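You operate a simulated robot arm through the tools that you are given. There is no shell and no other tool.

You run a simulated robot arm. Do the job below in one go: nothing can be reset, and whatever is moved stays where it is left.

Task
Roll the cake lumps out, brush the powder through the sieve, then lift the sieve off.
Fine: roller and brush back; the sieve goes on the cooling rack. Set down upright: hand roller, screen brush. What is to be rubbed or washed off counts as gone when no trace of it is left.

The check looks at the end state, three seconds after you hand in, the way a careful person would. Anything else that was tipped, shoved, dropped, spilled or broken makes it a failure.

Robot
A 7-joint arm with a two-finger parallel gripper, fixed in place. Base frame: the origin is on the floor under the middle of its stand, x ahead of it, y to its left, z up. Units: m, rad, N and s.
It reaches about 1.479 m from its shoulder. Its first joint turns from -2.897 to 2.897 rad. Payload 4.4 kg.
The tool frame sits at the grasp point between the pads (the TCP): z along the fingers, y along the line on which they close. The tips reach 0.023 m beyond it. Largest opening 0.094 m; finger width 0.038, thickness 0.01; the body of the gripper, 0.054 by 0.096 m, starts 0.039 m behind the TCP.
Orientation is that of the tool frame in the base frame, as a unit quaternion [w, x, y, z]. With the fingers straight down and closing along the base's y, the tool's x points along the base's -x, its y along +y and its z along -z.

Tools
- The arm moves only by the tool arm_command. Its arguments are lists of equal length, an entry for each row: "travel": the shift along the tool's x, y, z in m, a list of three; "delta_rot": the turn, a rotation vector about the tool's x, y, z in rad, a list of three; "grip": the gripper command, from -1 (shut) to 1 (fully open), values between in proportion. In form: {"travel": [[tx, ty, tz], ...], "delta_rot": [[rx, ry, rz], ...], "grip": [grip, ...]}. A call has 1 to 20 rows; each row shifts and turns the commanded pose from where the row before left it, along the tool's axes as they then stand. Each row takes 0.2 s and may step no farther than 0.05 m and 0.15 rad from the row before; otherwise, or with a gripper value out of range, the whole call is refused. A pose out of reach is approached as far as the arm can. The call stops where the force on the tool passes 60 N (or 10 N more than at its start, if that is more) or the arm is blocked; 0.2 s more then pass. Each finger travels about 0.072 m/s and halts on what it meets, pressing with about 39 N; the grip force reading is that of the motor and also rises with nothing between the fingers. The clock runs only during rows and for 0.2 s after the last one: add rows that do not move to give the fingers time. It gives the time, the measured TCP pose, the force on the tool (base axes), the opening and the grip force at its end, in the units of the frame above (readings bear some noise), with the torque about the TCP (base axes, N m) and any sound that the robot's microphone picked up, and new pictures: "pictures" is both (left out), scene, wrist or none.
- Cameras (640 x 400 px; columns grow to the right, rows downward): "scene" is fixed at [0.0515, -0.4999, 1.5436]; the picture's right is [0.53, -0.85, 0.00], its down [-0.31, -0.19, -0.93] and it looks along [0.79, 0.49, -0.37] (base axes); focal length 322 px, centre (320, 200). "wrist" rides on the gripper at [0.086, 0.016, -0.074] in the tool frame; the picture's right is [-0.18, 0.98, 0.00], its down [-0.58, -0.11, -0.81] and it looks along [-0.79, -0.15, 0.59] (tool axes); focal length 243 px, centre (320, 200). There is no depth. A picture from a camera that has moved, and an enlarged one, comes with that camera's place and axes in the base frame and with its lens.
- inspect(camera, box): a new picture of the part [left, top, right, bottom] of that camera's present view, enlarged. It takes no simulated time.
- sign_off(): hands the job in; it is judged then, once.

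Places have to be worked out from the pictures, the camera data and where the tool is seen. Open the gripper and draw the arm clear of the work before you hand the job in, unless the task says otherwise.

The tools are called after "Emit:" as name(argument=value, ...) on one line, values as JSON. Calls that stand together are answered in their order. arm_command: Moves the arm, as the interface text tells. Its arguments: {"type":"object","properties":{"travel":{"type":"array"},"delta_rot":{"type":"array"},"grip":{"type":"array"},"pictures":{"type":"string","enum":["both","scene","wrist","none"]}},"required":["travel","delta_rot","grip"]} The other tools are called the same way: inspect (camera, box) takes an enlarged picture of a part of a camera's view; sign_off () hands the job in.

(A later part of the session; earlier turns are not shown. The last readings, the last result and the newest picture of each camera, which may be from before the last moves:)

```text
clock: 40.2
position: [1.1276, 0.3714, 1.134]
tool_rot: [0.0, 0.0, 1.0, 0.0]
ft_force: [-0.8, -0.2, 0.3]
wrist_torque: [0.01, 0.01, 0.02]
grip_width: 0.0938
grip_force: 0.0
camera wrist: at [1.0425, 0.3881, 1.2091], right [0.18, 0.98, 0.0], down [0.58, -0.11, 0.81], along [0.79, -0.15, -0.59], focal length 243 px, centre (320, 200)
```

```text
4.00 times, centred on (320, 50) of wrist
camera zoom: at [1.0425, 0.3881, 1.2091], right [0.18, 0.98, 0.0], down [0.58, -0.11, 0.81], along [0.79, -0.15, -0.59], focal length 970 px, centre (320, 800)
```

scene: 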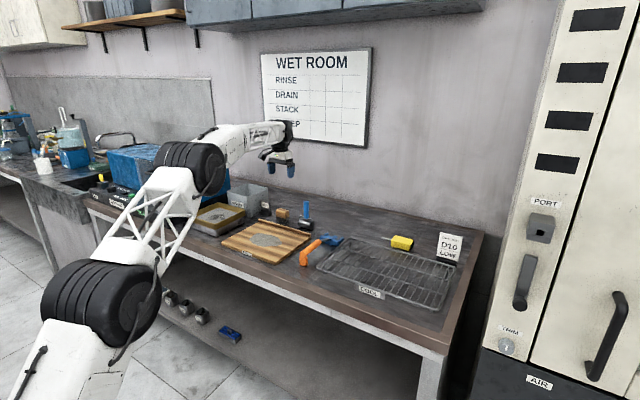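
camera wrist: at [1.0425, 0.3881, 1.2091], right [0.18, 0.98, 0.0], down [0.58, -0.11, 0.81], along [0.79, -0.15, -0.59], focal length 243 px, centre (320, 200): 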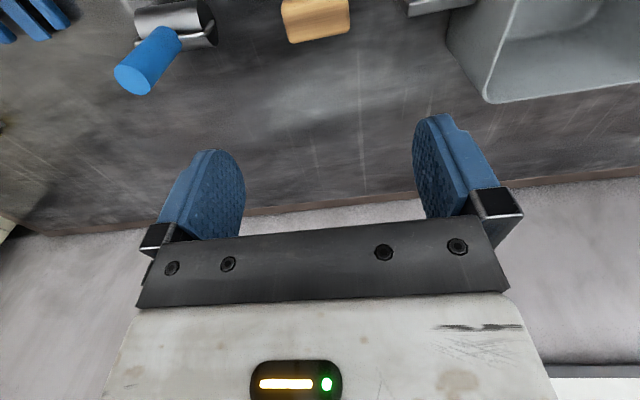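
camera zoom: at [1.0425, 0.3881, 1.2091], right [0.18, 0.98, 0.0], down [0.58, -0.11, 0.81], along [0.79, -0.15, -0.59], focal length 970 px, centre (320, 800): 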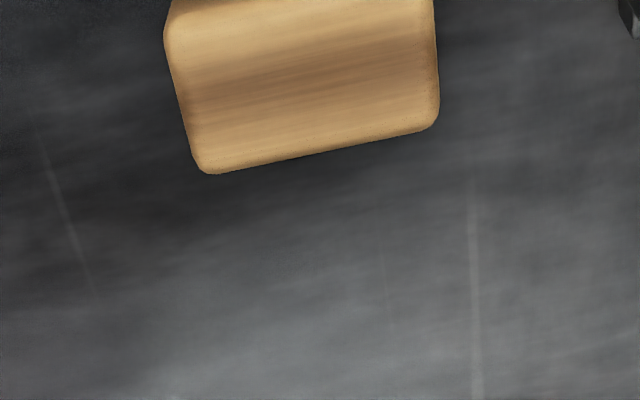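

The roller stands in place and the board patch is clean. The brush block reads as x 1.110–1.137, y 0.341–0.398, top z≈0.945; I descend to an intermediate height centred on it and look again.

Emit:
arm_command(travel=[[0.0035, -0.0014, 0.03], [0, 0, 0.03], [0, 0, 0.03], [0, 0, 0.03], [0, 0, 0.024], [0, 0, 0]], delta_rot=[[0, 0, 0], [0, 0, 0], [0, 0, 0], [0, 0, 0], [0, 0, 0], [0, 0, 0]], grip=[0.8, 0.8, 0.8, 0.8, 0.8, 0.8], pictures="wrist")

Emit:
inspect(camera="wrist", box=[160, 40, 480, 240])

```text
clock: 41.6
position: [1.1243, 0.3723, 0.9899]
tool_rot: [0.0, 0.0, 1.0, 0.0]
ft_force: [-0.7, -0.2, 0.1]
wrist_torque: [0.0, -0.02, 0.02]
grip_width: 0.0847
grip_force: 0.0
camera wrist: at [1.0401, 0.3882, 1.0644], right [0.18, 0.98, 0.0], down [0.58, -0.11, 0.81], along [0.79, -0.15, -0.59], focal length 243 px, centre (320, 200)
```

wrist: 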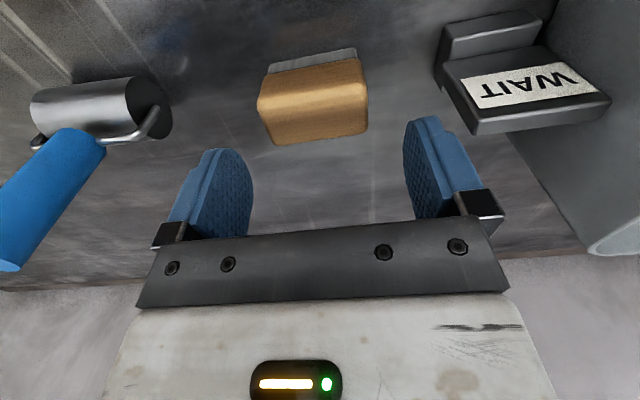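

```text
2.00 times, centred on (320, 140) of wrist
camera zoom: at [1.0401, 0.3882, 1.0644], right [0.18, 0.98, 0.0], down [0.58, -0.11, 0.81], along [0.79, -0.15, -0.59], focal length 485 px, centre (320, 320)
```

zoom: 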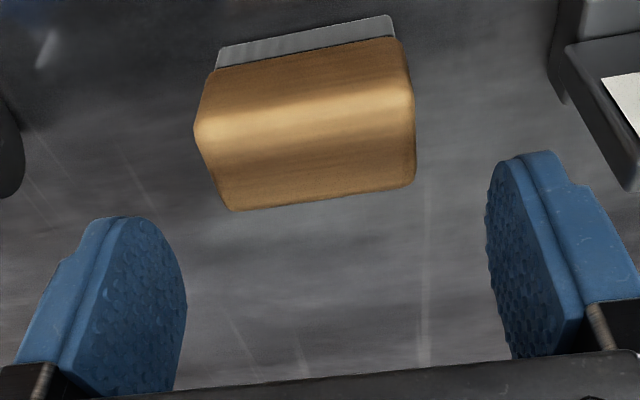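

The brush centre is at (1.124, 0.369). I shift 2.5 mm in y, descend to TCP z≈0.940 (tips just below the wooden block's lower edge level) and close.

Emit:
arm_command(travel=[[0, -0.0025, 0.015], [0, 0, 0.015], [0, 0, 0.01], [0, 0, 0.009], [0, 0, 0], [0, 0, 0], [0, 0, 0], [0, 0, 0], [0, 0, 0]], delta_rot=[[0, 0, 0], [0, 0, 0], [0, 0, 0], [0, 0, 0], [0, 0, 0], [0, 0, 0], [0, 0, 0], [0, 0, 0], [0, 0, 0]], grip=[0.8, 0.8, 0.8, 0.8, 0.8, 0.4, 0.2, -0.1, -1], pictures="wrist")

```text
clock: 43.6
position: [1.1241, 0.37, 0.9415]
tool_rot: [0.001, 0.0, 1.0, 0.0]
ft_force: [-1.5, 0.1, 0.3]
wrist_torque: [0.0, -0.06, -0.04]
grip_width: 0.0594
grip_force: 39.1
camera wrist: at [1.0389, 0.386, 1.0158], right [0.18, 0.98, 0.0], down [0.58, -0.11, 0.81], along [0.79, -0.15, -0.59], focal length 243 px, centre (320, 200)
```

wrist: 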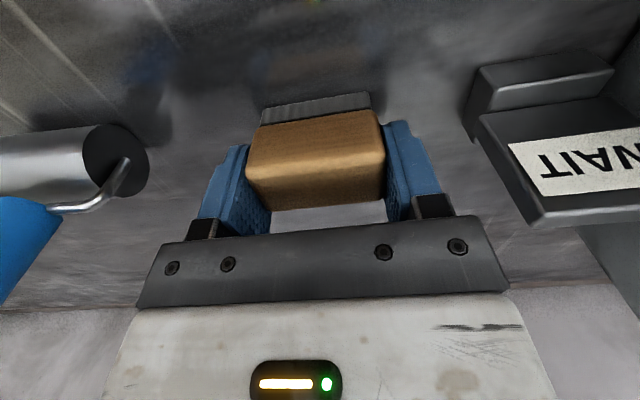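

The brush is held (opening 0.0594). I lift it clear and move to a viewpoint from which the sieve can be seen beside the hand.

Emit:
arm_command(travel=[[0, 0, -0.01], [0, 0, -0.04], [0, 0, -0.045], [0, 0, -0.045], [0, 0, -0.045], [0.04, 0.001, 0], [0.04, 0.001, 0], [0.04, 0.001, 0], [0.04, 0.001, 0], [0.04, 0.001, 0], [0.04, 0.001, 0], [0.04, 0.001, 0], [0.04, 0.001, 0], [0, 0, 0]], delta_rot=[[0, 0, 0], [0, 0, 0], [0, 0, 0], [0, 0, 0], [0, 0, 0], [0, 0, 0], [0, 0, 0], [0, 0, 0], [0, 0, 0], [0, 0, 0], [0, 0, 0], [0, 0, 0], [0, 0, 0], [0, 0, 0]], grip=[-1, -1, -1, -1, -1, -1, -1, -1, -1, -1, -1, -1, -1, -1])

Emit:
inspect(camera="wrist", box=[400, 0, 640, 150])

Emit:
inspect(camera="scene", box=[160, 140, 280, 250])

```text
clock: 46.6
position: [0.8, 0.3777, 1.1258]
tool_rot: [0.0, -0.001, 1.0, 0.0]
ft_force: [0.5, -0.3, 0.1]
wrist_torque: [-0.01, -0.02, -0.02]
grip_width: 0.0595
grip_force: 39.1
camera wrist: at [0.7156, 0.3937, 1.1998], right [0.18, 0.98, 0.0], down [0.58, -0.11, 0.81], along [0.79, -0.15, -0.59], focal length 243 px, centre (320, 200)
```

scene: 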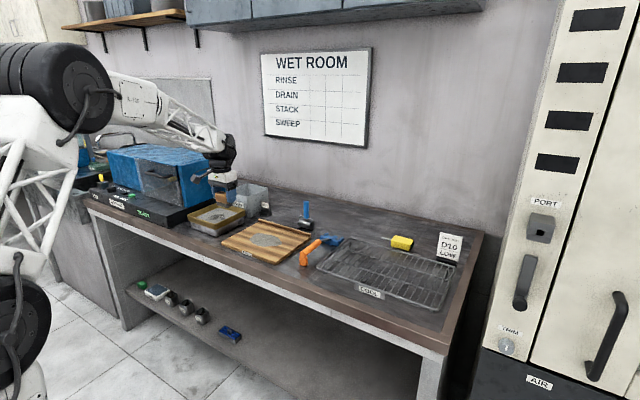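
wrist: 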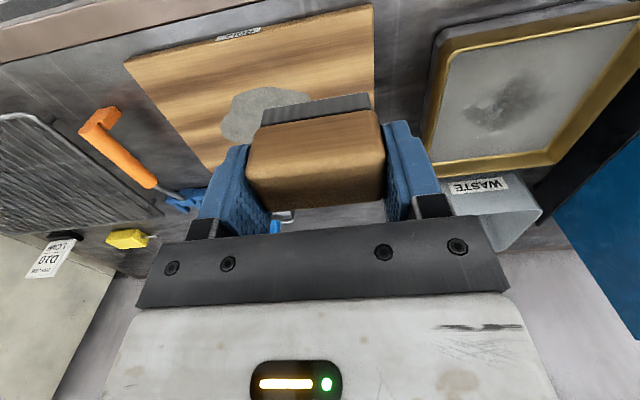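

```text
2.67 times, centred on (520, 75) of wrist
camera zoom: at [0.7156, 0.3937, 1.1998], right [0.18, 0.98, 0.0], down [0.58, -0.11, 0.81], along [0.79, -0.15, -0.59], focal length 647 px, centre (-213, 533)
```

zoom: 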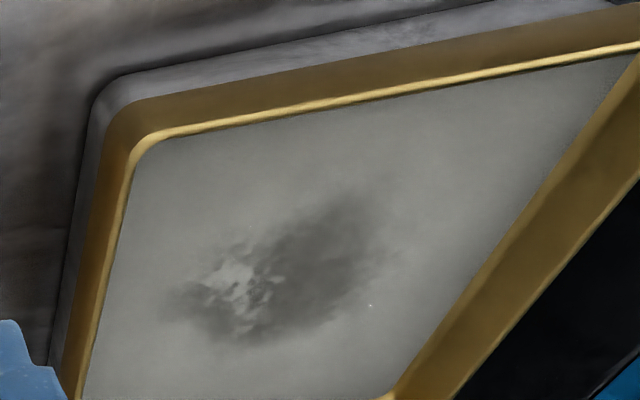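

```text
3.64 times, centred on (220, 195) of scene
camera zoom: at [0.0515, -0.4999, 1.5436], right [0.53, -0.85, 0.0], down [-0.31, -0.19, -0.93], along [0.79, 0.49, -0.37], focal length 1171 px, centre (684, 218)
```

zoom: 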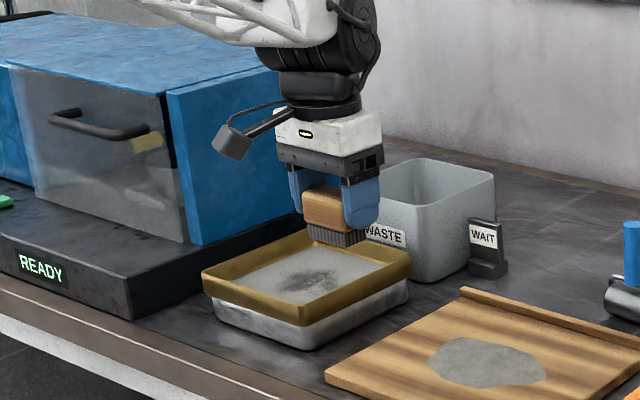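

The powder on the mesh spans roughly x 0.88–0.955, y 0.525–0.625, and the sieve's inside is about x 0.84–1.0, y 0.50–0.655, rim top z≈0.965. I move over the sieve, staying above the rim.

Emit:
arm_command(travel=[[-0.014, 0.039, 0], [-0.014, 0.039, 0], [-0.014, 0.039, 0], [-0.014, 0.039, 0], [-0.014, 0.038, 0], [0, 0, 0.03], [0, 0, 0.03], [0, 0, 0]], delta_rot=[[0, 0, 0], [0, 0, 0], [0, 0, 0], [0, 0, 0], [0, 0, 0], [0, 0, 0], [0, 0, 0], [0, 0, 0]], grip=[-1, -1, -1, -1, -1, -1, -1, -1])

Emit:
inspect(camera="scene", box=[160, 160, 280, 250])

```text
clock: 48.4
position: [0.8731, 0.5721, 1.0657]
tool_rot: [0.0, 0.001, 1.0, 0.001]
ft_force: [0.6, 0.0, -0.9]
wrist_torque: [-0.02, -0.02, 0.04]
grip_width: 0.0596
grip_force: 39.2
camera wrist: at [0.7885, 0.5879, 1.1398], right [0.18, 0.98, 0.0], down [0.58, -0.11, 0.81], along [0.79, -0.15, -0.59], focal length 243 px, centre (320, 200)
```

scene: 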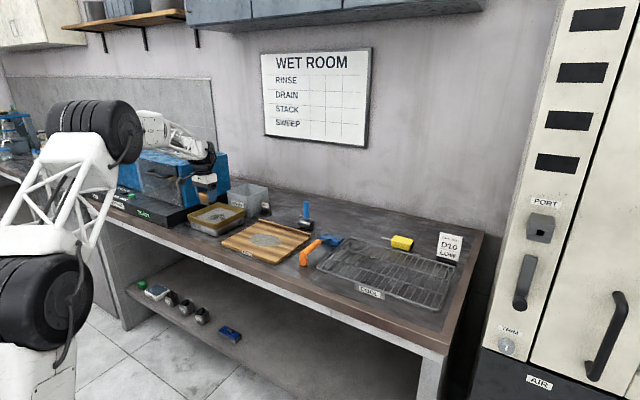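
wrist: 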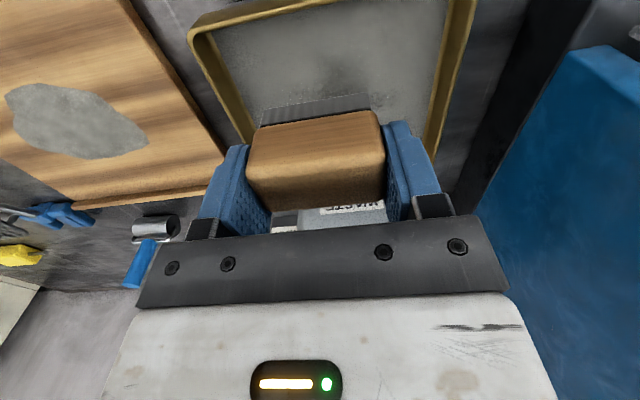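

```text
4.44 times, centred on (220, 205) of scene
camera zoom: at [0.0515, -0.4999, 1.5436], right [0.53, -0.85, 0.0], down [-0.31, -0.19, -0.93], along [0.79, 0.49, -0.37], focal length 1431 px, centre (764, 178)
```

zoom: 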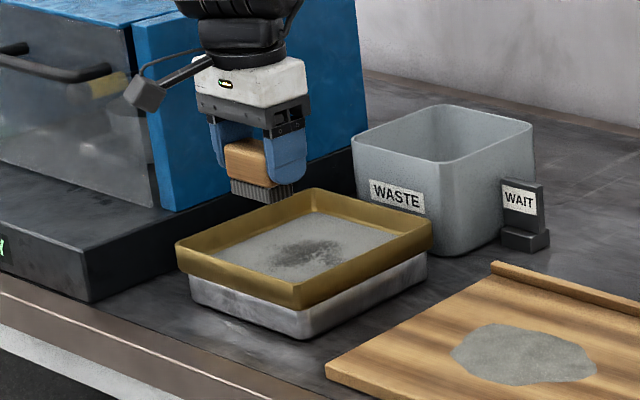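

I enlarge the wrist view to locate the side walls of the sieve relative to the brush.

Emit:
inspect(camera="wrist", box=[160, 0, 500, 212])

```text
1.88 times, centred on (330, 106) of wrist
camera zoom: at [0.7885, 0.5879, 1.1398], right [0.18, 0.98, 0.0], down [0.58, -0.11, 0.81], along [0.79, -0.15, -0.59], focal length 457 px, centre (301, 377)
```

zoom: 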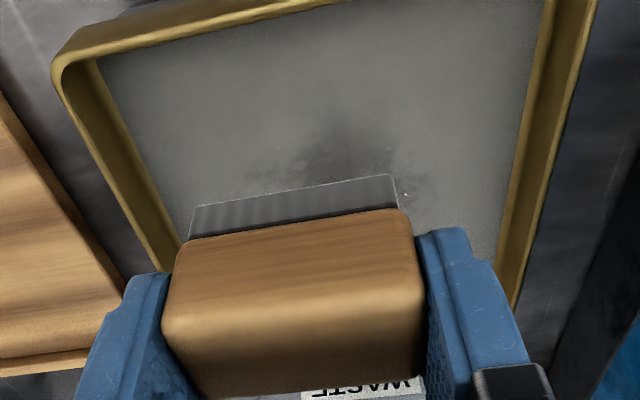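

The sieve spans about x 0.835–1.009, y 0.494–0.668, with powder at x 0.87–0.955, y 0.53–0.635. I centre in y at 0.58 and lower the brush toward the mesh in small steps.

Emit:
arm_command(travel=[[0, 0.008, 0.02], [0, 0, 0.02], [0, 0, 0.02], [0, 0, 0.006], [0, 0, 0], [0, 0, 0]], delta_rot=[[0, 0, 0], [0, 0, 0], [0, 0, 0], [0, 0, 0], [0, 0, 0], [0, 0, 0]], grip=[-1, -1, -1, -1, -1, -1], pictures="none")

Emit:
inspect(camera="scene", box=[180, 180, 260, 240])

```text
clock: 49.8
position: [0.8742, 0.5792, 1.0019]
tool_rot: [0.001, 0.0, 1.0, 0.001]
ft_force: [-0.4, -0.2, -1.1]
wrist_torque: [-0.01, 0.0, -0.01]
grip_width: 0.0593
grip_force: 38.9
```

```text
6.67 times, centred on (220, 210) of scene
camera zoom: at [0.0515, -0.4999, 1.5436], right [0.53, -0.85, 0.0], down [-0.31, -0.19, -0.93], along [0.79, 0.49, -0.37], focal length 2147 px, centre (987, 133)
```

zoom: 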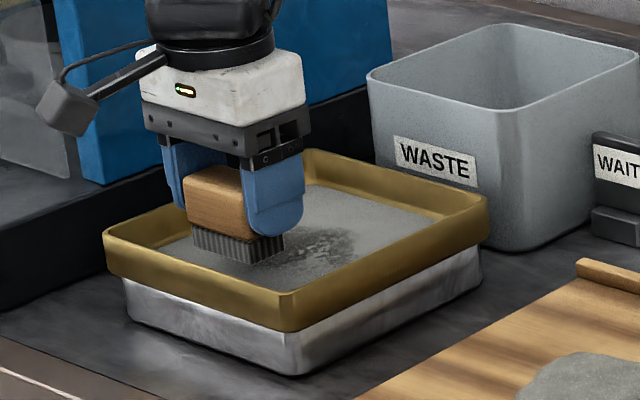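

Bristles are inside the rim, still above the mesh. I continue down in 3 mm steps, reading the force.

Emit:
arm_command(travel=[[0, 0, 0.003], [0, 0, 0.003], [0, 0, 0.003], [0, 0, 0]], delta_rot=[[0, 0, 0], [0, 0, 0], [0, 0, 0], [0, 0, 0]], grip=[-1, -1, -1, -1], pictures="none")

Emit:
arm_command(travel=[[0, 0, 0.002], [0, 0, 0.001], [0, 0, 0]], delta_rot=[[0, 0, 0], [0, 0, 0], [0, 0, 0]], grip=[-1, -1, -1], pictures="none")

Emit:
inspect(camera="scene", box=[180, 180, 260, 240])

```text
clock: 50.8
position: [0.8732, 0.579, 0.9925]
tool_rot: [0.001, 0.0, 1.0, 0.0]
ft_force: [0.0, 0.0, -1.3]
wrist_torque: [0.01, 0.02, -0.02]
grip_width: 0.0594
grip_force: 38.7
```

```text
clock: 51.6
position: [0.8742, 0.5783, 0.9894]
tool_rot: [0.0, 0.0, 1.0, 0.001]
ft_force: [0.5, -0.4, -1.1]
wrist_torque: [0.0, -0.02, -0.01]
grip_width: 0.0595
grip_force: 38.8
```

```text
6.67 times, centred on (220, 210) of scene
camera zoom: at [0.0515, -0.4999, 1.5436], right [0.53, -0.85, 0.0], down [-0.31, -0.19, -0.93], along [0.79, 0.49, -0.37], focal length 2147 px, centre (987, 133)
```

zoom: 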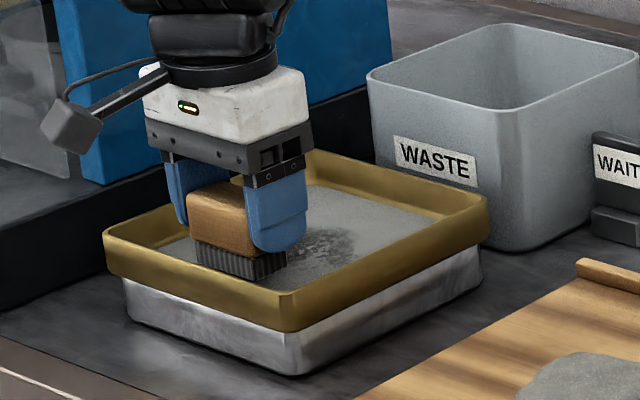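

No contact yet at TCP z≈0.990 (bristles near 0.946). I continue in 1–2 mm steps.

Emit:
arm_command(travel=[[0, 0, 0.002], [0, 0, 0.001], [0, 0, 0]], delta_rot=[[0, 0, 0], [0, 0, 0], [0, 0, 0]], grip=[-1, -1, -1], pictures="none")

Emit:
arm_command(travel=[[0, 0, 0.001], [0, 0, 0.001], [0, 0, 0]], delta_rot=[[0, 0, 0], [0, 0, 0], [0, 0, 0]], grip=[-1, -1, -1], pictures="none")

```text
clock: 52.4
position: [0.8755, 0.5793, 0.9862]
tool_rot: [0.0, 0.0, 1.0, 0.001]
ft_force: [-0.1, -0.5, -1.4]
wrist_torque: [0.02, 0.0, 0.02]
grip_width: 0.0592
grip_force: 39.9
```

```text
clock: 53.2
position: [0.8747, 0.5788, 0.9834]
tool_rot: [0.001, 0.0, 1.0, 0.0]
ft_force: [-0.3, 0.0, -0.7]
wrist_torque: [-0.03, -0.02, 0.01]
grip_width: 0.0594
grip_force: 38.6
```

Emit:
arm_command(travel=[[0, 0, 0.001], [0, 0, 0.001], [0, 0, 0]], delta_rot=[[0, 0, 0], [0, 0, 0], [0, 0, 0]], grip=[-1, -1, -1], pictures="none")

Emit:
inspect(camera="scene", box=[190, 190, 250, 230])

```text
clock: 54.0
position: [0.8739, 0.5792, 0.9813]
tool_rot: [0.0, -0.001, 1.0, 0.0]
ft_force: [-0.1, 0.1, -0.8]
wrist_torque: [-0.01, -0.01, 0.0]
grip_width: 0.0592
grip_force: 38.5
```

```text
10.00 times, centred on (220, 210) of scene
camera zoom: at [0.0515, -0.4999, 1.5436], right [0.53, -0.85, 0.0], down [-0.31, -0.19, -0.93], along [0.79, 0.49, -0.37], focal length 3220 px, centre (1320, 100)
```

zoom: 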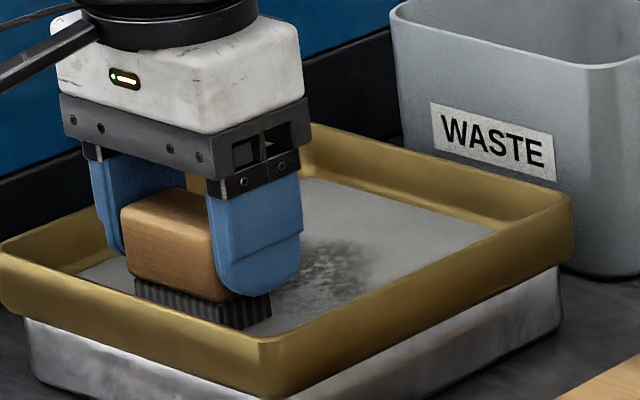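

Still nearly free (force ≈ brush weight). I go on lowering by 1 mm steps.

Emit:
arm_command(travel=[[0, 0, 0.001], [0, 0, 0.001], [0, 0, 0]], delta_rot=[[0, 0, 0], [0, 0, 0], [0, 0, 0]], grip=[-1, -1, -1], pictures="none")

Emit:
arm_command(travel=[[0, 0, 0.001], [0, 0, 0], [0, 0, 0]], delta_rot=[[0, 0, 0], [0, 0, 0], [0, 0, 0]], grip=[-1, -1, -1], pictures="wrist")

Emit:
inspect(camera="scene", box=[190, 190, 250, 230])

```text
clock: 54.8
position: [0.8735, 0.5783, 0.9803]
tool_rot: [0.001, 0.0, 1.0, 0.0]
ft_force: [2.9, -0.9, 6.6]
wrist_torque: [-0.01, -0.05, -0.02]
grip_width: 0.0594
grip_force: 38.6
```

```text
clock: 55.6
position: [0.8739, 0.5783, 0.9806]
tool_rot: [0.001, 0.0, 1.0, 0.0]
ft_force: [-4.6, 0.9, 24.0]
wrist_torque: [-0.06, 0.33, -0.03]
grip_width: 0.0592
grip_force: 39.3
camera wrist: at [0.789, 0.5945, 1.0543], right [0.18, 0.98, 0.0], down [0.58, -0.11, 0.81], along [0.79, -0.15, -0.59], focal length 243 px, centre (320, 200)
```

wrist: 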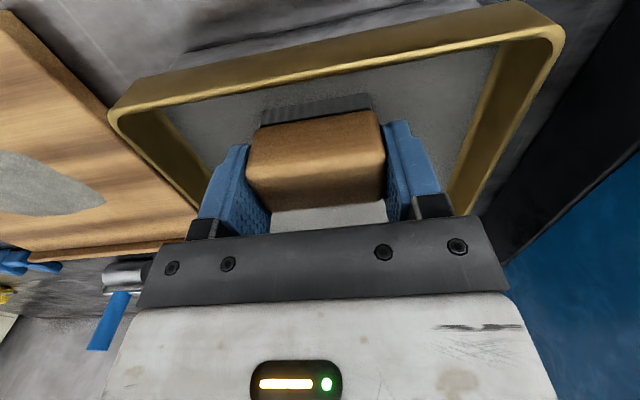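

```text
10.00 times, centred on (220, 210) of scene
camera zoom: at [0.0515, -0.4999, 1.5436], right [0.53, -0.85, 0.0], down [-0.31, -0.19, -0.93], along [0.79, 0.49, -0.37], focal length 3220 px, centre (1320, 100)
```

zoom: 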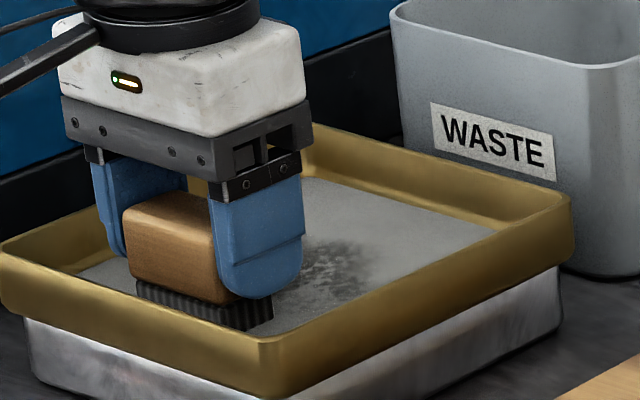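

The bristles meet the mesh at TCP z≈0.9805 (now ≈25 N). I ease up about 1.2 mm to a light pressure and sweep forward over the powder.

Emit:
arm_command(travel=[[0, 0, -0.0012], [-0.01, 0, 0], [-0.015, 0, 0], [-0.015, 0, 0], [-0.015, 0, 0], [-0.015, 0, 0], [-0.015, 0, 0], [0, 0, 0]], delta_rot=[[0, 0, 0], [0, 0, 0], [0, 0, 0], [0, 0, 0], [0, 0, 0], [0, 0, 0], [0, 0, 0], [0, 0, 0]], grip=[-1, -1, -1, -1, -1, -1, -1, -1], pictures="wrist")

Emit:
inspect(camera="scene", box=[180, 180, 260, 240])

Emit:
inspect(camera="wrist", box=[140, 0, 500, 225])

```text
clock: 57.4
position: [0.9588, 0.5795, 0.9794]
tool_rot: [0.0, 0.0, 1.0, 0.0]
ft_force: [-9.6, 1.0, 26.4]
wrist_torque: [0.03, 0.39, 0.01]
grip_width: 0.0592
grip_force: 38.6
camera wrist: at [0.8736, 0.5951, 1.0542], right [0.18, 0.98, 0.0], down [0.58, -0.11, 0.81], along [0.79, -0.15, -0.59], focal length 243 px, centre (320, 200)
```

wrist: 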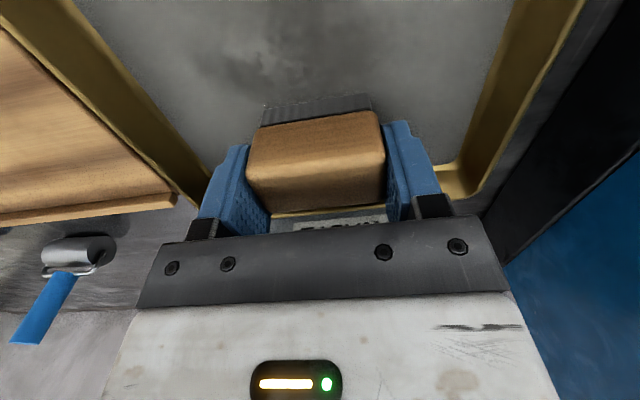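

```text
6.67 times, centred on (220, 210) of scene
camera zoom: at [0.0515, -0.4999, 1.5436], right [0.53, -0.85, 0.0], down [-0.31, -0.19, -0.93], along [0.79, 0.49, -0.37], focal length 2147 px, centre (987, 133)
```

zoom: 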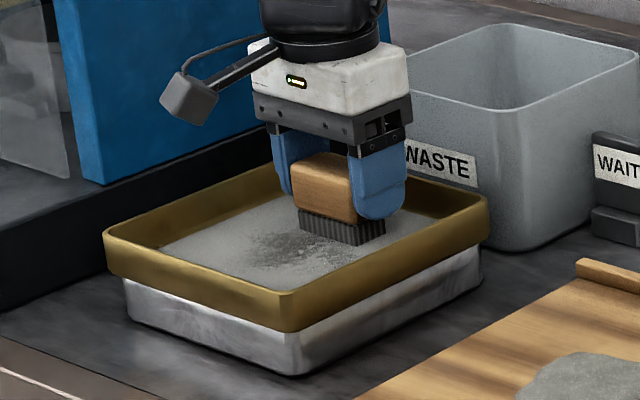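

```text
1.78 times, centred on (320, 112) of wrist
camera zoom: at [0.8736, 0.5951, 1.0542], right [0.18, 0.98, 0.0], down [0.58, -0.11, 0.81], along [0.79, -0.15, -0.59], focal length 431 px, centre (320, 356)
```

zoom: 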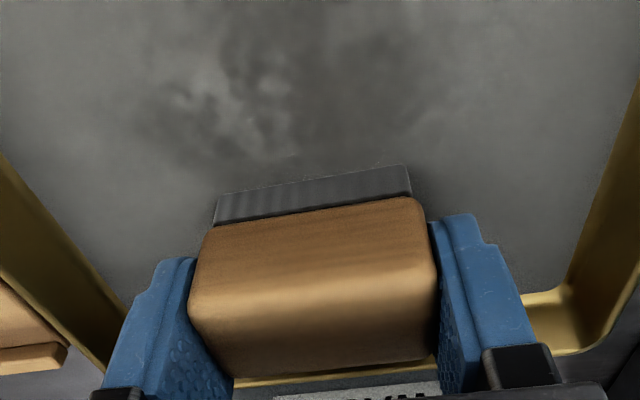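

The sieve has not shifted. Pressure is higher than intended (≈27 N), so I ease another 0.8 mm and sweep back and forth a few times.

Emit:
arm_command(travel=[[0, 0, -0.0008], [0.015, 0, 0], [0.015, 0, 0], [0.015, 0, 0], [0.015, 0, 0], [0.015, 0, 0], [0.01, 0, 0], [-0.015, 0, 0], [-0.015, 0, 0], [-0.015, 0, 0], [-0.015, 0, 0], [-0.015, 0, 0], [-0.01, 0, 0], [0, 0, 0]], delta_rot=[[0, 0, 0], [0, 0, 0], [0, 0, 0], [0, 0, 0], [0, 0, 0], [0, 0, 0], [0, 0, 0], [0, 0, 0], [0, 0, 0], [0, 0, 0], [0, 0, 0], [0, 0, 0], [0, 0, 0], [0, 0, 0]], grip=[-1, -1, -1, -1, -1, -1, -1, -1, -1, -1, -1, -1, -1, -1], pictures="wrist")

Emit:
inspect(camera="scene", box=[180, 180, 260, 240])

Emit:
inspect(camera="wrist", box=[140, 0, 500, 225])

```text
clock: 60.4
position: [0.9593, 0.5793, 0.981]
tool_rot: [0.0, 0.0, 1.0, 0.0]
ft_force: [0.8, 0.5, -0.7]
wrist_torque: [0.01, -0.02, 0.0]
grip_width: 0.0592
grip_force: 38.8
camera wrist: at [0.8736, 0.5953, 1.0555], right [0.18, 0.98, 0.0], down [0.58, -0.11, 0.81], along [0.79, -0.15, -0.59], focal length 243 px, centre (320, 200)
```

wrist: 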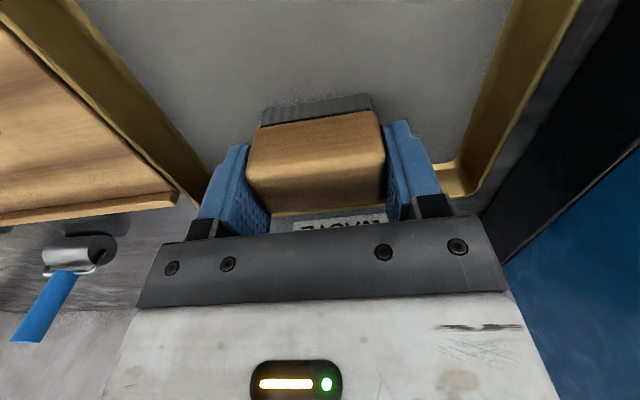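

```text
6.67 times, centred on (220, 210) of scene
camera zoom: at [0.0515, -0.4999, 1.5436], right [0.53, -0.85, 0.0], down [-0.31, -0.19, -0.93], along [0.79, 0.49, -0.37], focal length 2147 px, centre (987, 133)
```

zoom: 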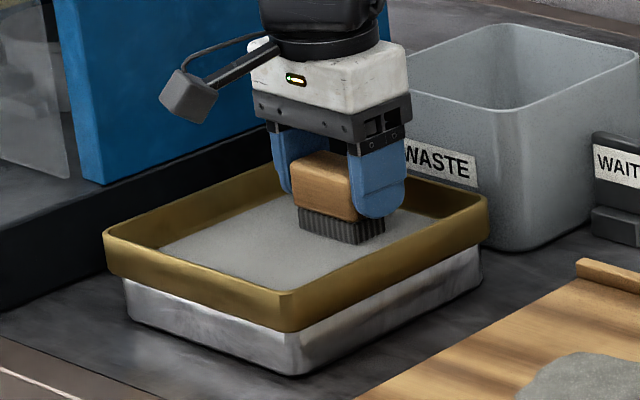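

```text
1.78 times, centred on (320, 112) of wrist
camera zoom: at [0.8736, 0.5953, 1.0555], right [0.18, 0.98, 0.0], down [0.58, -0.11, 0.81], along [0.79, -0.15, -0.59], focal length 431 px, centre (320, 356)
```

zoom: 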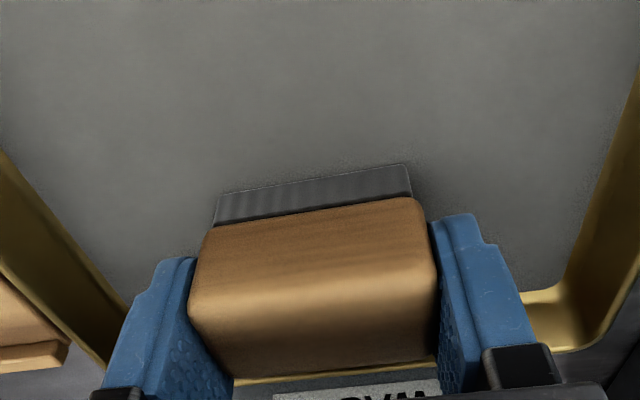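

The powder patch appears gone. For safety I make light passes along the side lanes (y≈0.552 and 0.61) as well, pressing only lightly.

Emit:
arm_command(travel=[[0, -0.014, 0], [0, -0.014, 0.0012], [0.015, 0, 0], [0.015, 0, 0], [0.015, 0, 0], [0.015, 0, 0], [0.015, 0, 0], [0.01, 0, 0], [-0.015, 0, 0], [-0.015, 0, 0], [-0.015, 0, 0], [-0.015, 0, 0], [-0.015, 0, 0], [-0.01, 0, 0], [0, 0, 0]], delta_rot=[[0, 0, 0], [0, 0, 0], [0, 0, 0], [0, 0, 0], [0, 0, 0], [0, 0, 0], [0, 0, 0], [0, 0, 0], [0, 0, 0], [0, 0, 0], [0, 0, 0], [0, 0, 0], [0, 0, 0], [0, 0, 0], [0, 0, 0]], grip=[-1, -1, -1, -1, -1, -1, -1, -1, -1, -1, -1, -1, -1, -1, -1], pictures="none")

Emit:
arm_command(travel=[[0, 0.015, -0.001], [0, 0.015, 0], [0, 0.015, 0], [0, 0.014, 0.001], [0.015, 0, 0], [0.015, 0, 0], [0.015, 0, 0], [0.015, 0, 0], [0.015, 0, 0], [0.01, 0, 0], [-0.015, 0, 0], [-0.015, 0, 0], [-0.015, 0, 0], [-0.015, 0, 0], [-0.015, 0, 0], [-0.01, 0, 0], [0, 0, 0]], delta_rot=[[0, 0, 0], [0, 0, 0], [0, 0, 0], [0, 0, 0], [0, 0, 0], [0, 0, 0], [0, 0, 0], [0, 0, 0], [0, 0, 0], [0, 0, 0], [0, 0, 0], [0, 0, 0], [0, 0, 0], [0, 0, 0], [0, 0, 0], [0, 0, 0], [0, 0, 0]], grip=[-1, -1, -1, -1, -1, -1, -1, -1, -1, -1, -1, -1, -1, -1, -1, -1, -1], pictures="wrist")

Emit:
inspect(camera="scene", box=[180, 180, 260, 240])

```text
clock: 63.6
position: [0.961, 0.5511, 0.9809]
tool_rot: [0.001, -0.001, 1.0, -0.001]
ft_force: [-4.9, -1.2, 18.1]
wrist_torque: [-0.1, 0.25, 0.01]
grip_width: 0.0591
grip_force: 38.9
```

```text
clock: 67.2
position: [0.959, 0.6083, 0.98]
tool_rot: [-0.001, 0.0, 1.0, 0.0]
ft_force: [-5.8, 1.7, 19.1]
wrist_torque: [0.09, 0.27, 0.01]
grip_width: 0.0591
grip_force: 38.9
camera wrist: at [0.8733, 0.6256, 1.0539], right [0.18, 0.98, 0.0], down [0.58, -0.11, 0.81], along [0.79, -0.15, -0.59], focal length 243 px, centre (320, 200)
```

wrist: 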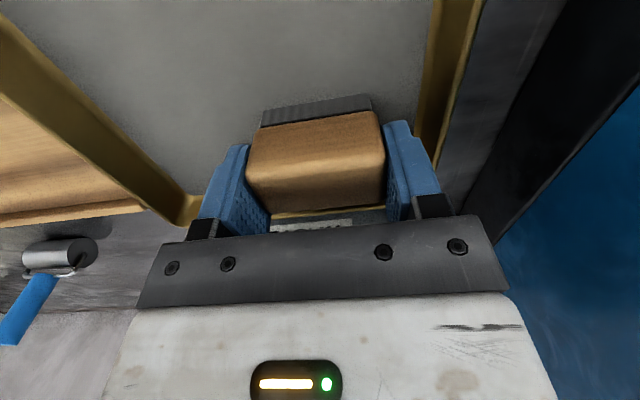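

```text
6.67 times, centred on (220, 210) of scene
camera zoom: at [0.0515, -0.4999, 1.5436], right [0.53, -0.85, 0.0], down [-0.31, -0.19, -0.93], along [0.79, 0.49, -0.37], focal length 2147 px, centre (987, 133)
```

zoom: 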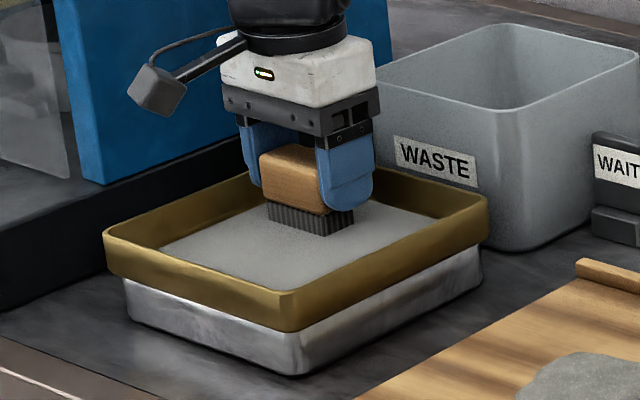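

The mesh is clean and the sieve is undisturbed. I lift the brush straight out and carry it, above the waste bin's height, back over its original place.

Emit:
arm_command(travel=[[0, 0, -0.03], [0, 0, -0.04], [0, 0, -0.045], [0, 0, -0.045], [-0.0275, -0.0398, 0], [-0.0275, -0.0398, 0], [-0.0275, -0.0398, 0], [-0.0275, -0.0398, 0], [-0.0275, -0.0398, 0], [-0.0275, -0.0398, 0], [0, 0, 0], [0, 0, 0]], delta_rot=[[0, 0, 0], [0, 0, 0], [0, 0, 0], [0, 0, 0], [0, 0, 0], [0, 0, 0], [0, 0, 0], [0, 0, 0], [0, 0, 0], [0, 0, 0], [0, 0, 0], [0, 0, 0]], grip=[-1, -1, -1, -1, -1, -1, -1, -1, -1, -1, -1, -1])

Emit:
inspect(camera="scene", box=[180, 180, 260, 240])

```text
clock: 69.8
position: [1.1249, 0.3697, 1.1405]
tool_rot: [0.0, -0.001, 1.0, 0.0]
ft_force: [0.6, -0.1, -0.1]
wrist_torque: [0.0, 0.01, 0.02]
grip_width: 0.0594
grip_force: 39.2
camera wrist: at [1.0399, 0.3863, 1.2154], right [0.18, 0.98, 0.0], down [0.58, -0.11, 0.81], along [0.79, -0.15, -0.59], focal length 243 px, centre (320, 200)
```

scene: 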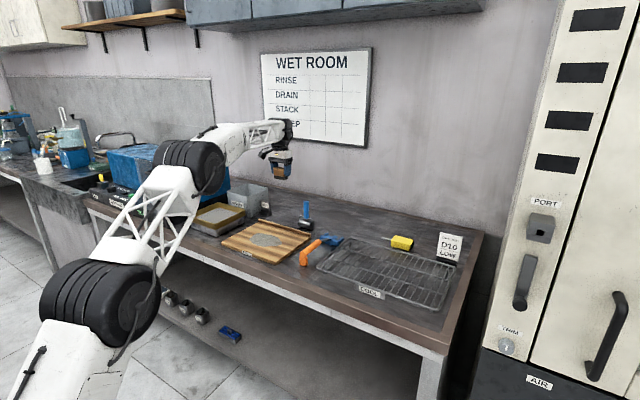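
wrist: 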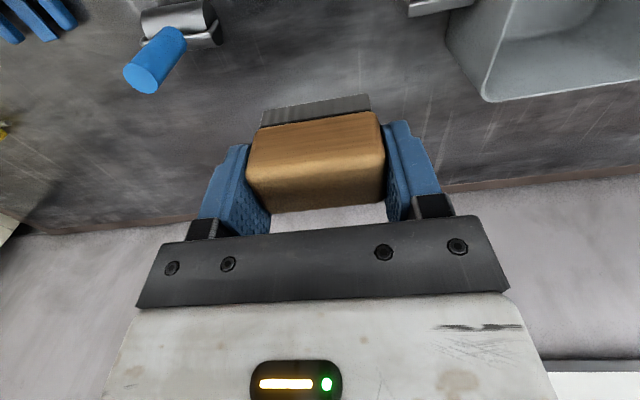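

```text
6.67 times, centred on (220, 210) of scene
camera zoom: at [0.0515, -0.4999, 1.5436], right [0.53, -0.85, 0.0], down [-0.31, -0.19, -0.93], along [0.79, 0.49, -0.37], focal length 2147 px, centre (987, 133)
```

zoom: 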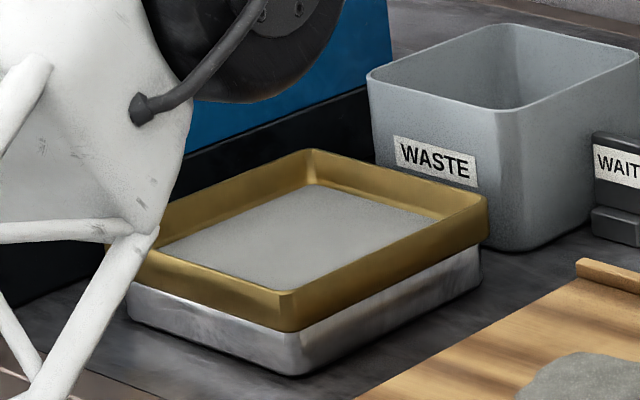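

The mesh is evenly clean. The brush is above its original spot (within ~1 mm); I lower it most of the way, then creep to contact.

Emit:
arm_command(travel=[[0.001, 0, 0.04], [0, 0, 0.04], [0, 0, 0.04], [0, 0, 0.04], [0, 0, 0.025], [0, 0, 0.007], [0, 0, 0.003], [0, 0, 0], [0, 0, 0]], delta_rot=[[0, 0, 0], [0, 0, 0], [0, 0, 0], [0, 0, 0], [0, 0, 0], [0, 0, 0], [0, 0, 0], [0, 0, 0], [0, 0, 0]], grip=[-1, -1, -1, -1, -1, -1, -1, -1, -1], pictures="wrist")

```text
clock: 71.8
position: [1.122, 0.3709, 0.9438]
tool_rot: [0.0, 0.0, 1.0, 0.0]
ft_force: [-0.1, 0.8, -1.2]
wrist_torque: [-0.01, 0.0, 0.03]
grip_width: 0.0595
grip_force: 39.0
camera wrist: at [1.038, 0.3866, 1.0193], right [0.18, 0.98, 0.0], down [0.58, -0.11, 0.81], along [0.79, -0.15, -0.59], focal length 243 px, centre (320, 200)
```

wrist: 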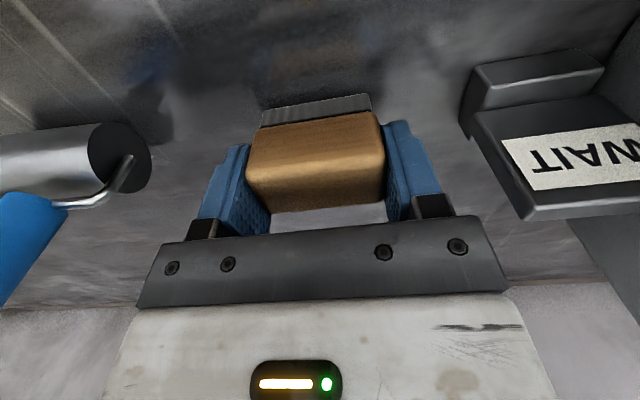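

About 2–3 mm above the table. I lower in millimetre steps to contact.

Emit:
arm_command(travel=[[0, 0, 0.001], [0, 0, 0.001], [0, 0, 0]], delta_rot=[[0, 0, 0], [0, 0, 0], [0, 0, 0]], grip=[-1, -1, -1], pictures="none")

Emit:
arm_command(travel=[[0, 0, 0.001], [0, 0, 0], [0, 0, 0]], delta_rot=[[0, 0, 0], [0, 0, 0], [0, 0, 0]], grip=[-1, -1, -1], pictures="none")

```text
clock: 72.6
position: [1.1228, 0.3709, 0.9431]
tool_rot: [0.0, 0.001, 1.0, 0.0]
ft_force: [0.0, -0.3, -0.8]
wrist_torque: [-0.02, -0.02, 0.03]
grip_width: 0.0592
grip_force: 38.9
```

```text
clock: 73.4
position: [1.1229, 0.37, 0.9425]
tool_rot: [0.0, -0.001, 1.0, -0.001]
ft_force: [0.2, 0.2, -1.1]
wrist_torque: [-0.02, -0.04, 0.04]
grip_width: 0.0593
grip_force: 40.0
```

Emit:
arm_command(travel=[[0, 0, 0.001], [0, 0, 0], [0, 0, 0]], delta_rot=[[0, 0, 0], [0, 0, 0], [0, 0, 0]], grip=[-1, -1, -1], pictures="none")

Emit:
arm_command(travel=[[0, 0, 0.0007], [0, 0, 0], [0, 0, 0]], delta_rot=[[0, 0, 0], [0, 0, 0], [0, 0, 0]], grip=[-1, -1, -1], pictures="none")

```text
clock: 74.2
position: [1.1237, 0.3718, 0.9412]
tool_rot: [0.001, 0.0, 1.0, 0.0]
ft_force: [-0.2, 0.0, 1.6]
wrist_torque: [-0.05, -0.04, 0.0]
grip_width: 0.0595
grip_force: 39.0
```

```text
clock: 75.0
position: [1.1235, 0.3715, 0.9406]
tool_rot: [0.0, 0.0, 1.0, 0.0]
ft_force: [-0.1, 1.9, 5.7]
wrist_torque: [0.07, -0.05, 0.03]
grip_width: 0.0592
grip_force: 38.5
```

The brush is on the table again (contact force ≈6 N). I open the gripper slowly and rise straight up.

Emit:
arm_command(travel=[[0, 0, -0.0003], [0, 0, 0], [0, 0, 0], [0, 0, 0], [0, 0, 0], [0, 0, -0.02], [0, 0, -0.04], [0, 0, -0.04], [0, 0, -0.04], [0, 0, -0.04], [0, 0, 0]], delta_rot=[[0, 0, 0], [0, 0, 0], [0, 0, 0], [0, 0, 0], [0, 0, 0], [0, 0, 0], [0, 0, 0], [0, 0, 0], [0, 0, 0], [0, 0, 0], [0, 0, 0]], grip=[0.4, 0.5, 0.7, 0.8, 0.8, 0.8, 0.8, 0.8, 0.8, 0.8, 0.8])

Emit:
inspect(camera="scene", box=[225, 190, 321, 250])

```text
clock: 77.4
position: [1.123, 0.3717, 1.1194]
tool_rot: [0.0, 0.001, 1.0, 0.0]
ft_force: [0.4, 0.6, -0.1]
wrist_torque: [0.02, -0.01, -0.03]
grip_width: 0.0844
grip_force: 0.1
camera wrist: at [1.0382, 0.3872, 1.1941], right [0.18, 0.98, 0.0], down [0.58, -0.11, 0.81], along [0.79, -0.15, -0.59], focal length 243 px, centre (320, 200)
```

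scene: 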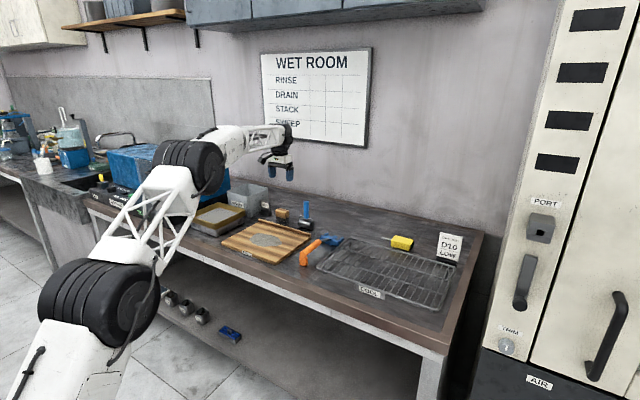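
wrist: 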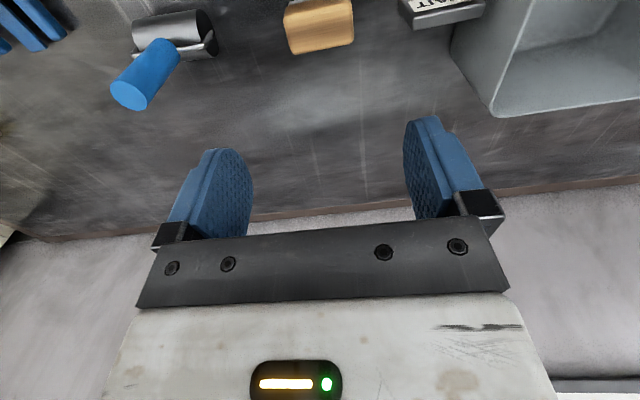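

```text
6.67 times, centred on (273, 220) of scene
camera zoom: at [0.0515, -0.4999, 1.5436], right [0.53, -0.85, 0.0], down [-0.31, -0.19, -0.93], along [0.79, 0.49, -0.37], focal length 2147 px, centre (633, 67)
```

zoom: 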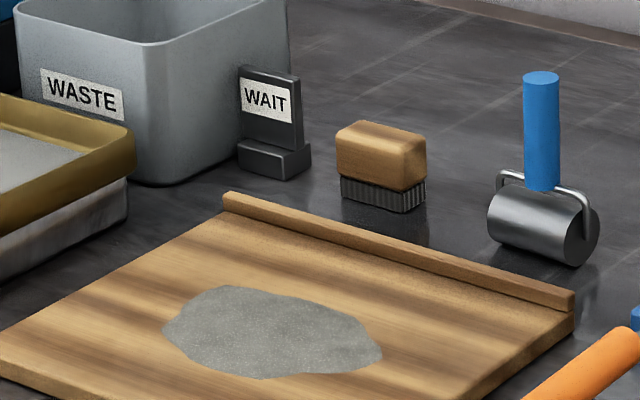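

Brush and roller are both upright in their places. Now I move over the sieve's near (−y) wall at about (0.922, 0.496) to line up the grasp.

Emit:
arm_command(travel=[[0.0402, 0.0248, 0], [0.0402, 0.0248, 0], [0.0402, 0.0248, 0], [0.0402, 0.0248, 0], [0.0402, 0.0248, 0], [0, 0, 0.03], [0, 0, 0.03], [0, 0, 0]], delta_rot=[[0, 0, 0], [0, 0, 0], [0, 0, 0], [0, 0, 0], [0, 0, 0], [0, 0, 0], [0, 0, 0], [0, 0, 0]], grip=[0.8, 0.6, 0.4, 0.2, 0.0, 0, 0, 0])

Emit:
inspect(camera="wrist", box=[160, 0, 640, 240])

Emit:
inspect(camera="scene", box=[180, 180, 260, 240])

```text
clock: 79.2
position: [0.923, 0.4965, 1.0596]
tool_rot: [0.0, -0.001, 1.0, 0.0]
ft_force: [0.1, 0.4, -0.2]
wrist_torque: [-0.02, 0.01, -0.01]
grip_width: 0.0469
grip_force: 0.1
camera wrist: at [0.8373, 0.5123, 1.1335], right [0.18, 0.98, 0.0], down [0.58, -0.11, 0.81], along [0.79, -0.15, -0.59], focal length 243 px, centre (320, 200)
```

scene: 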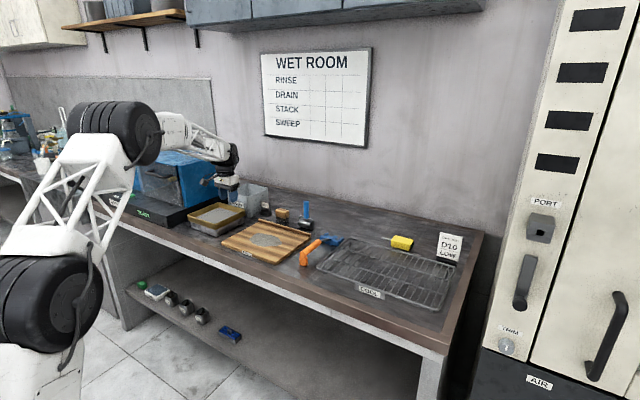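
wrist: 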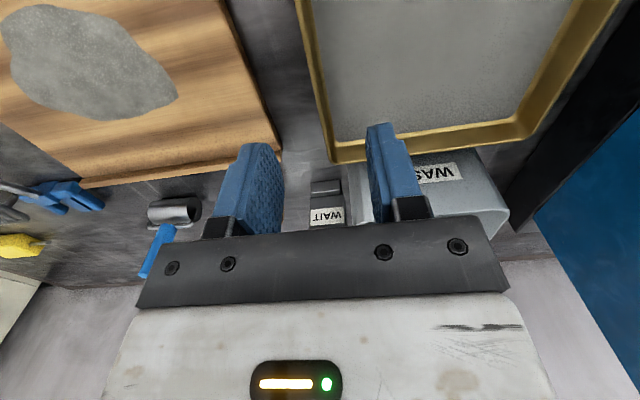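

```text
1.33 times, centred on (400, 120) of wrist
camera zoom: at [0.8373, 0.5123, 1.1335], right [0.18, 0.98, 0.0], down [0.58, -0.11, 0.81], along [0.79, -0.15, -0.59], focal length 324 px, centre (213, 307)
```

zoom: 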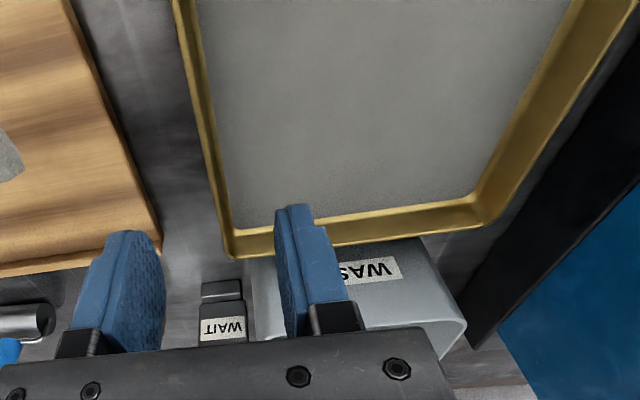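

```text
6.67 times, centred on (220, 210) of scene
camera zoom: at [0.0515, -0.4999, 1.5436], right [0.53, -0.85, 0.0], down [-0.31, -0.19, -0.93], along [0.79, 0.49, -0.37], focal length 2147 px, centre (987, 133)
```

zoom: 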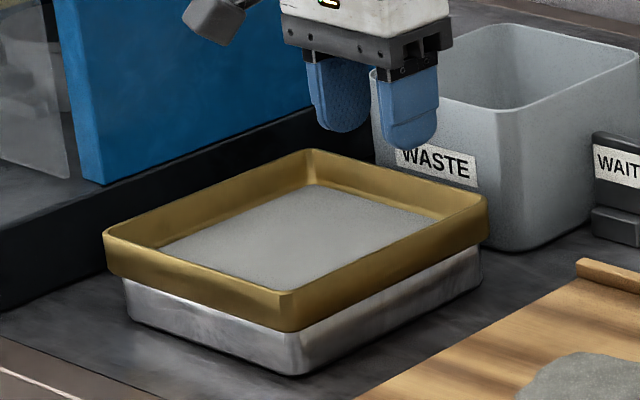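

I enlarge the near wall to find its exact position and thickness.

Emit:
inspect(camera="wrist", box=[280, 60, 400, 180])

Emit:
inspect(camera="scene", box=[205, 205, 245, 235])

```text
3.33 times, centred on (340, 120) of wrist
camera zoom: at [0.8373, 0.5123, 1.1335], right [0.18, 0.98, 0.0], down [0.58, -0.11, 0.81], along [0.79, -0.15, -0.59], focal length 809 px, centre (253, 467)
```

zoom: 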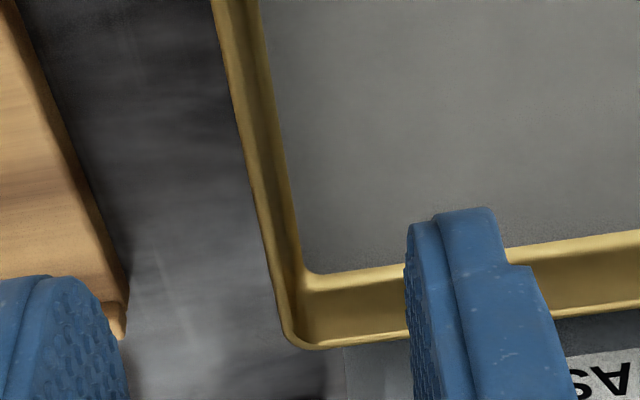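

```text
13.33 times, centred on (225, 220) of scene
camera zoom: at [0.0515, -0.4999, 1.5436], right [0.53, -0.85, 0.0], down [-0.31, -0.19, -0.93], along [0.79, 0.49, -0.37], focal length 4294 px, centre (1587, -67)
```

zoom: 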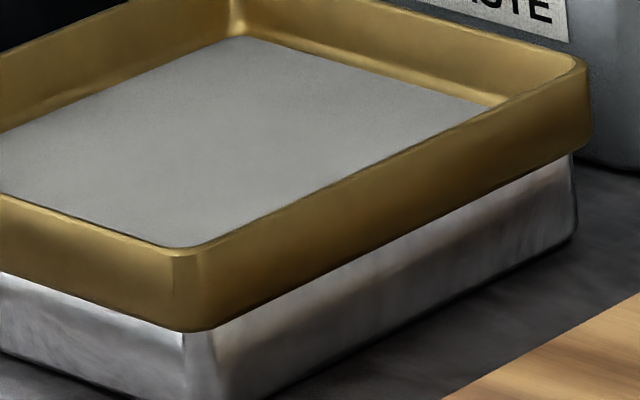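

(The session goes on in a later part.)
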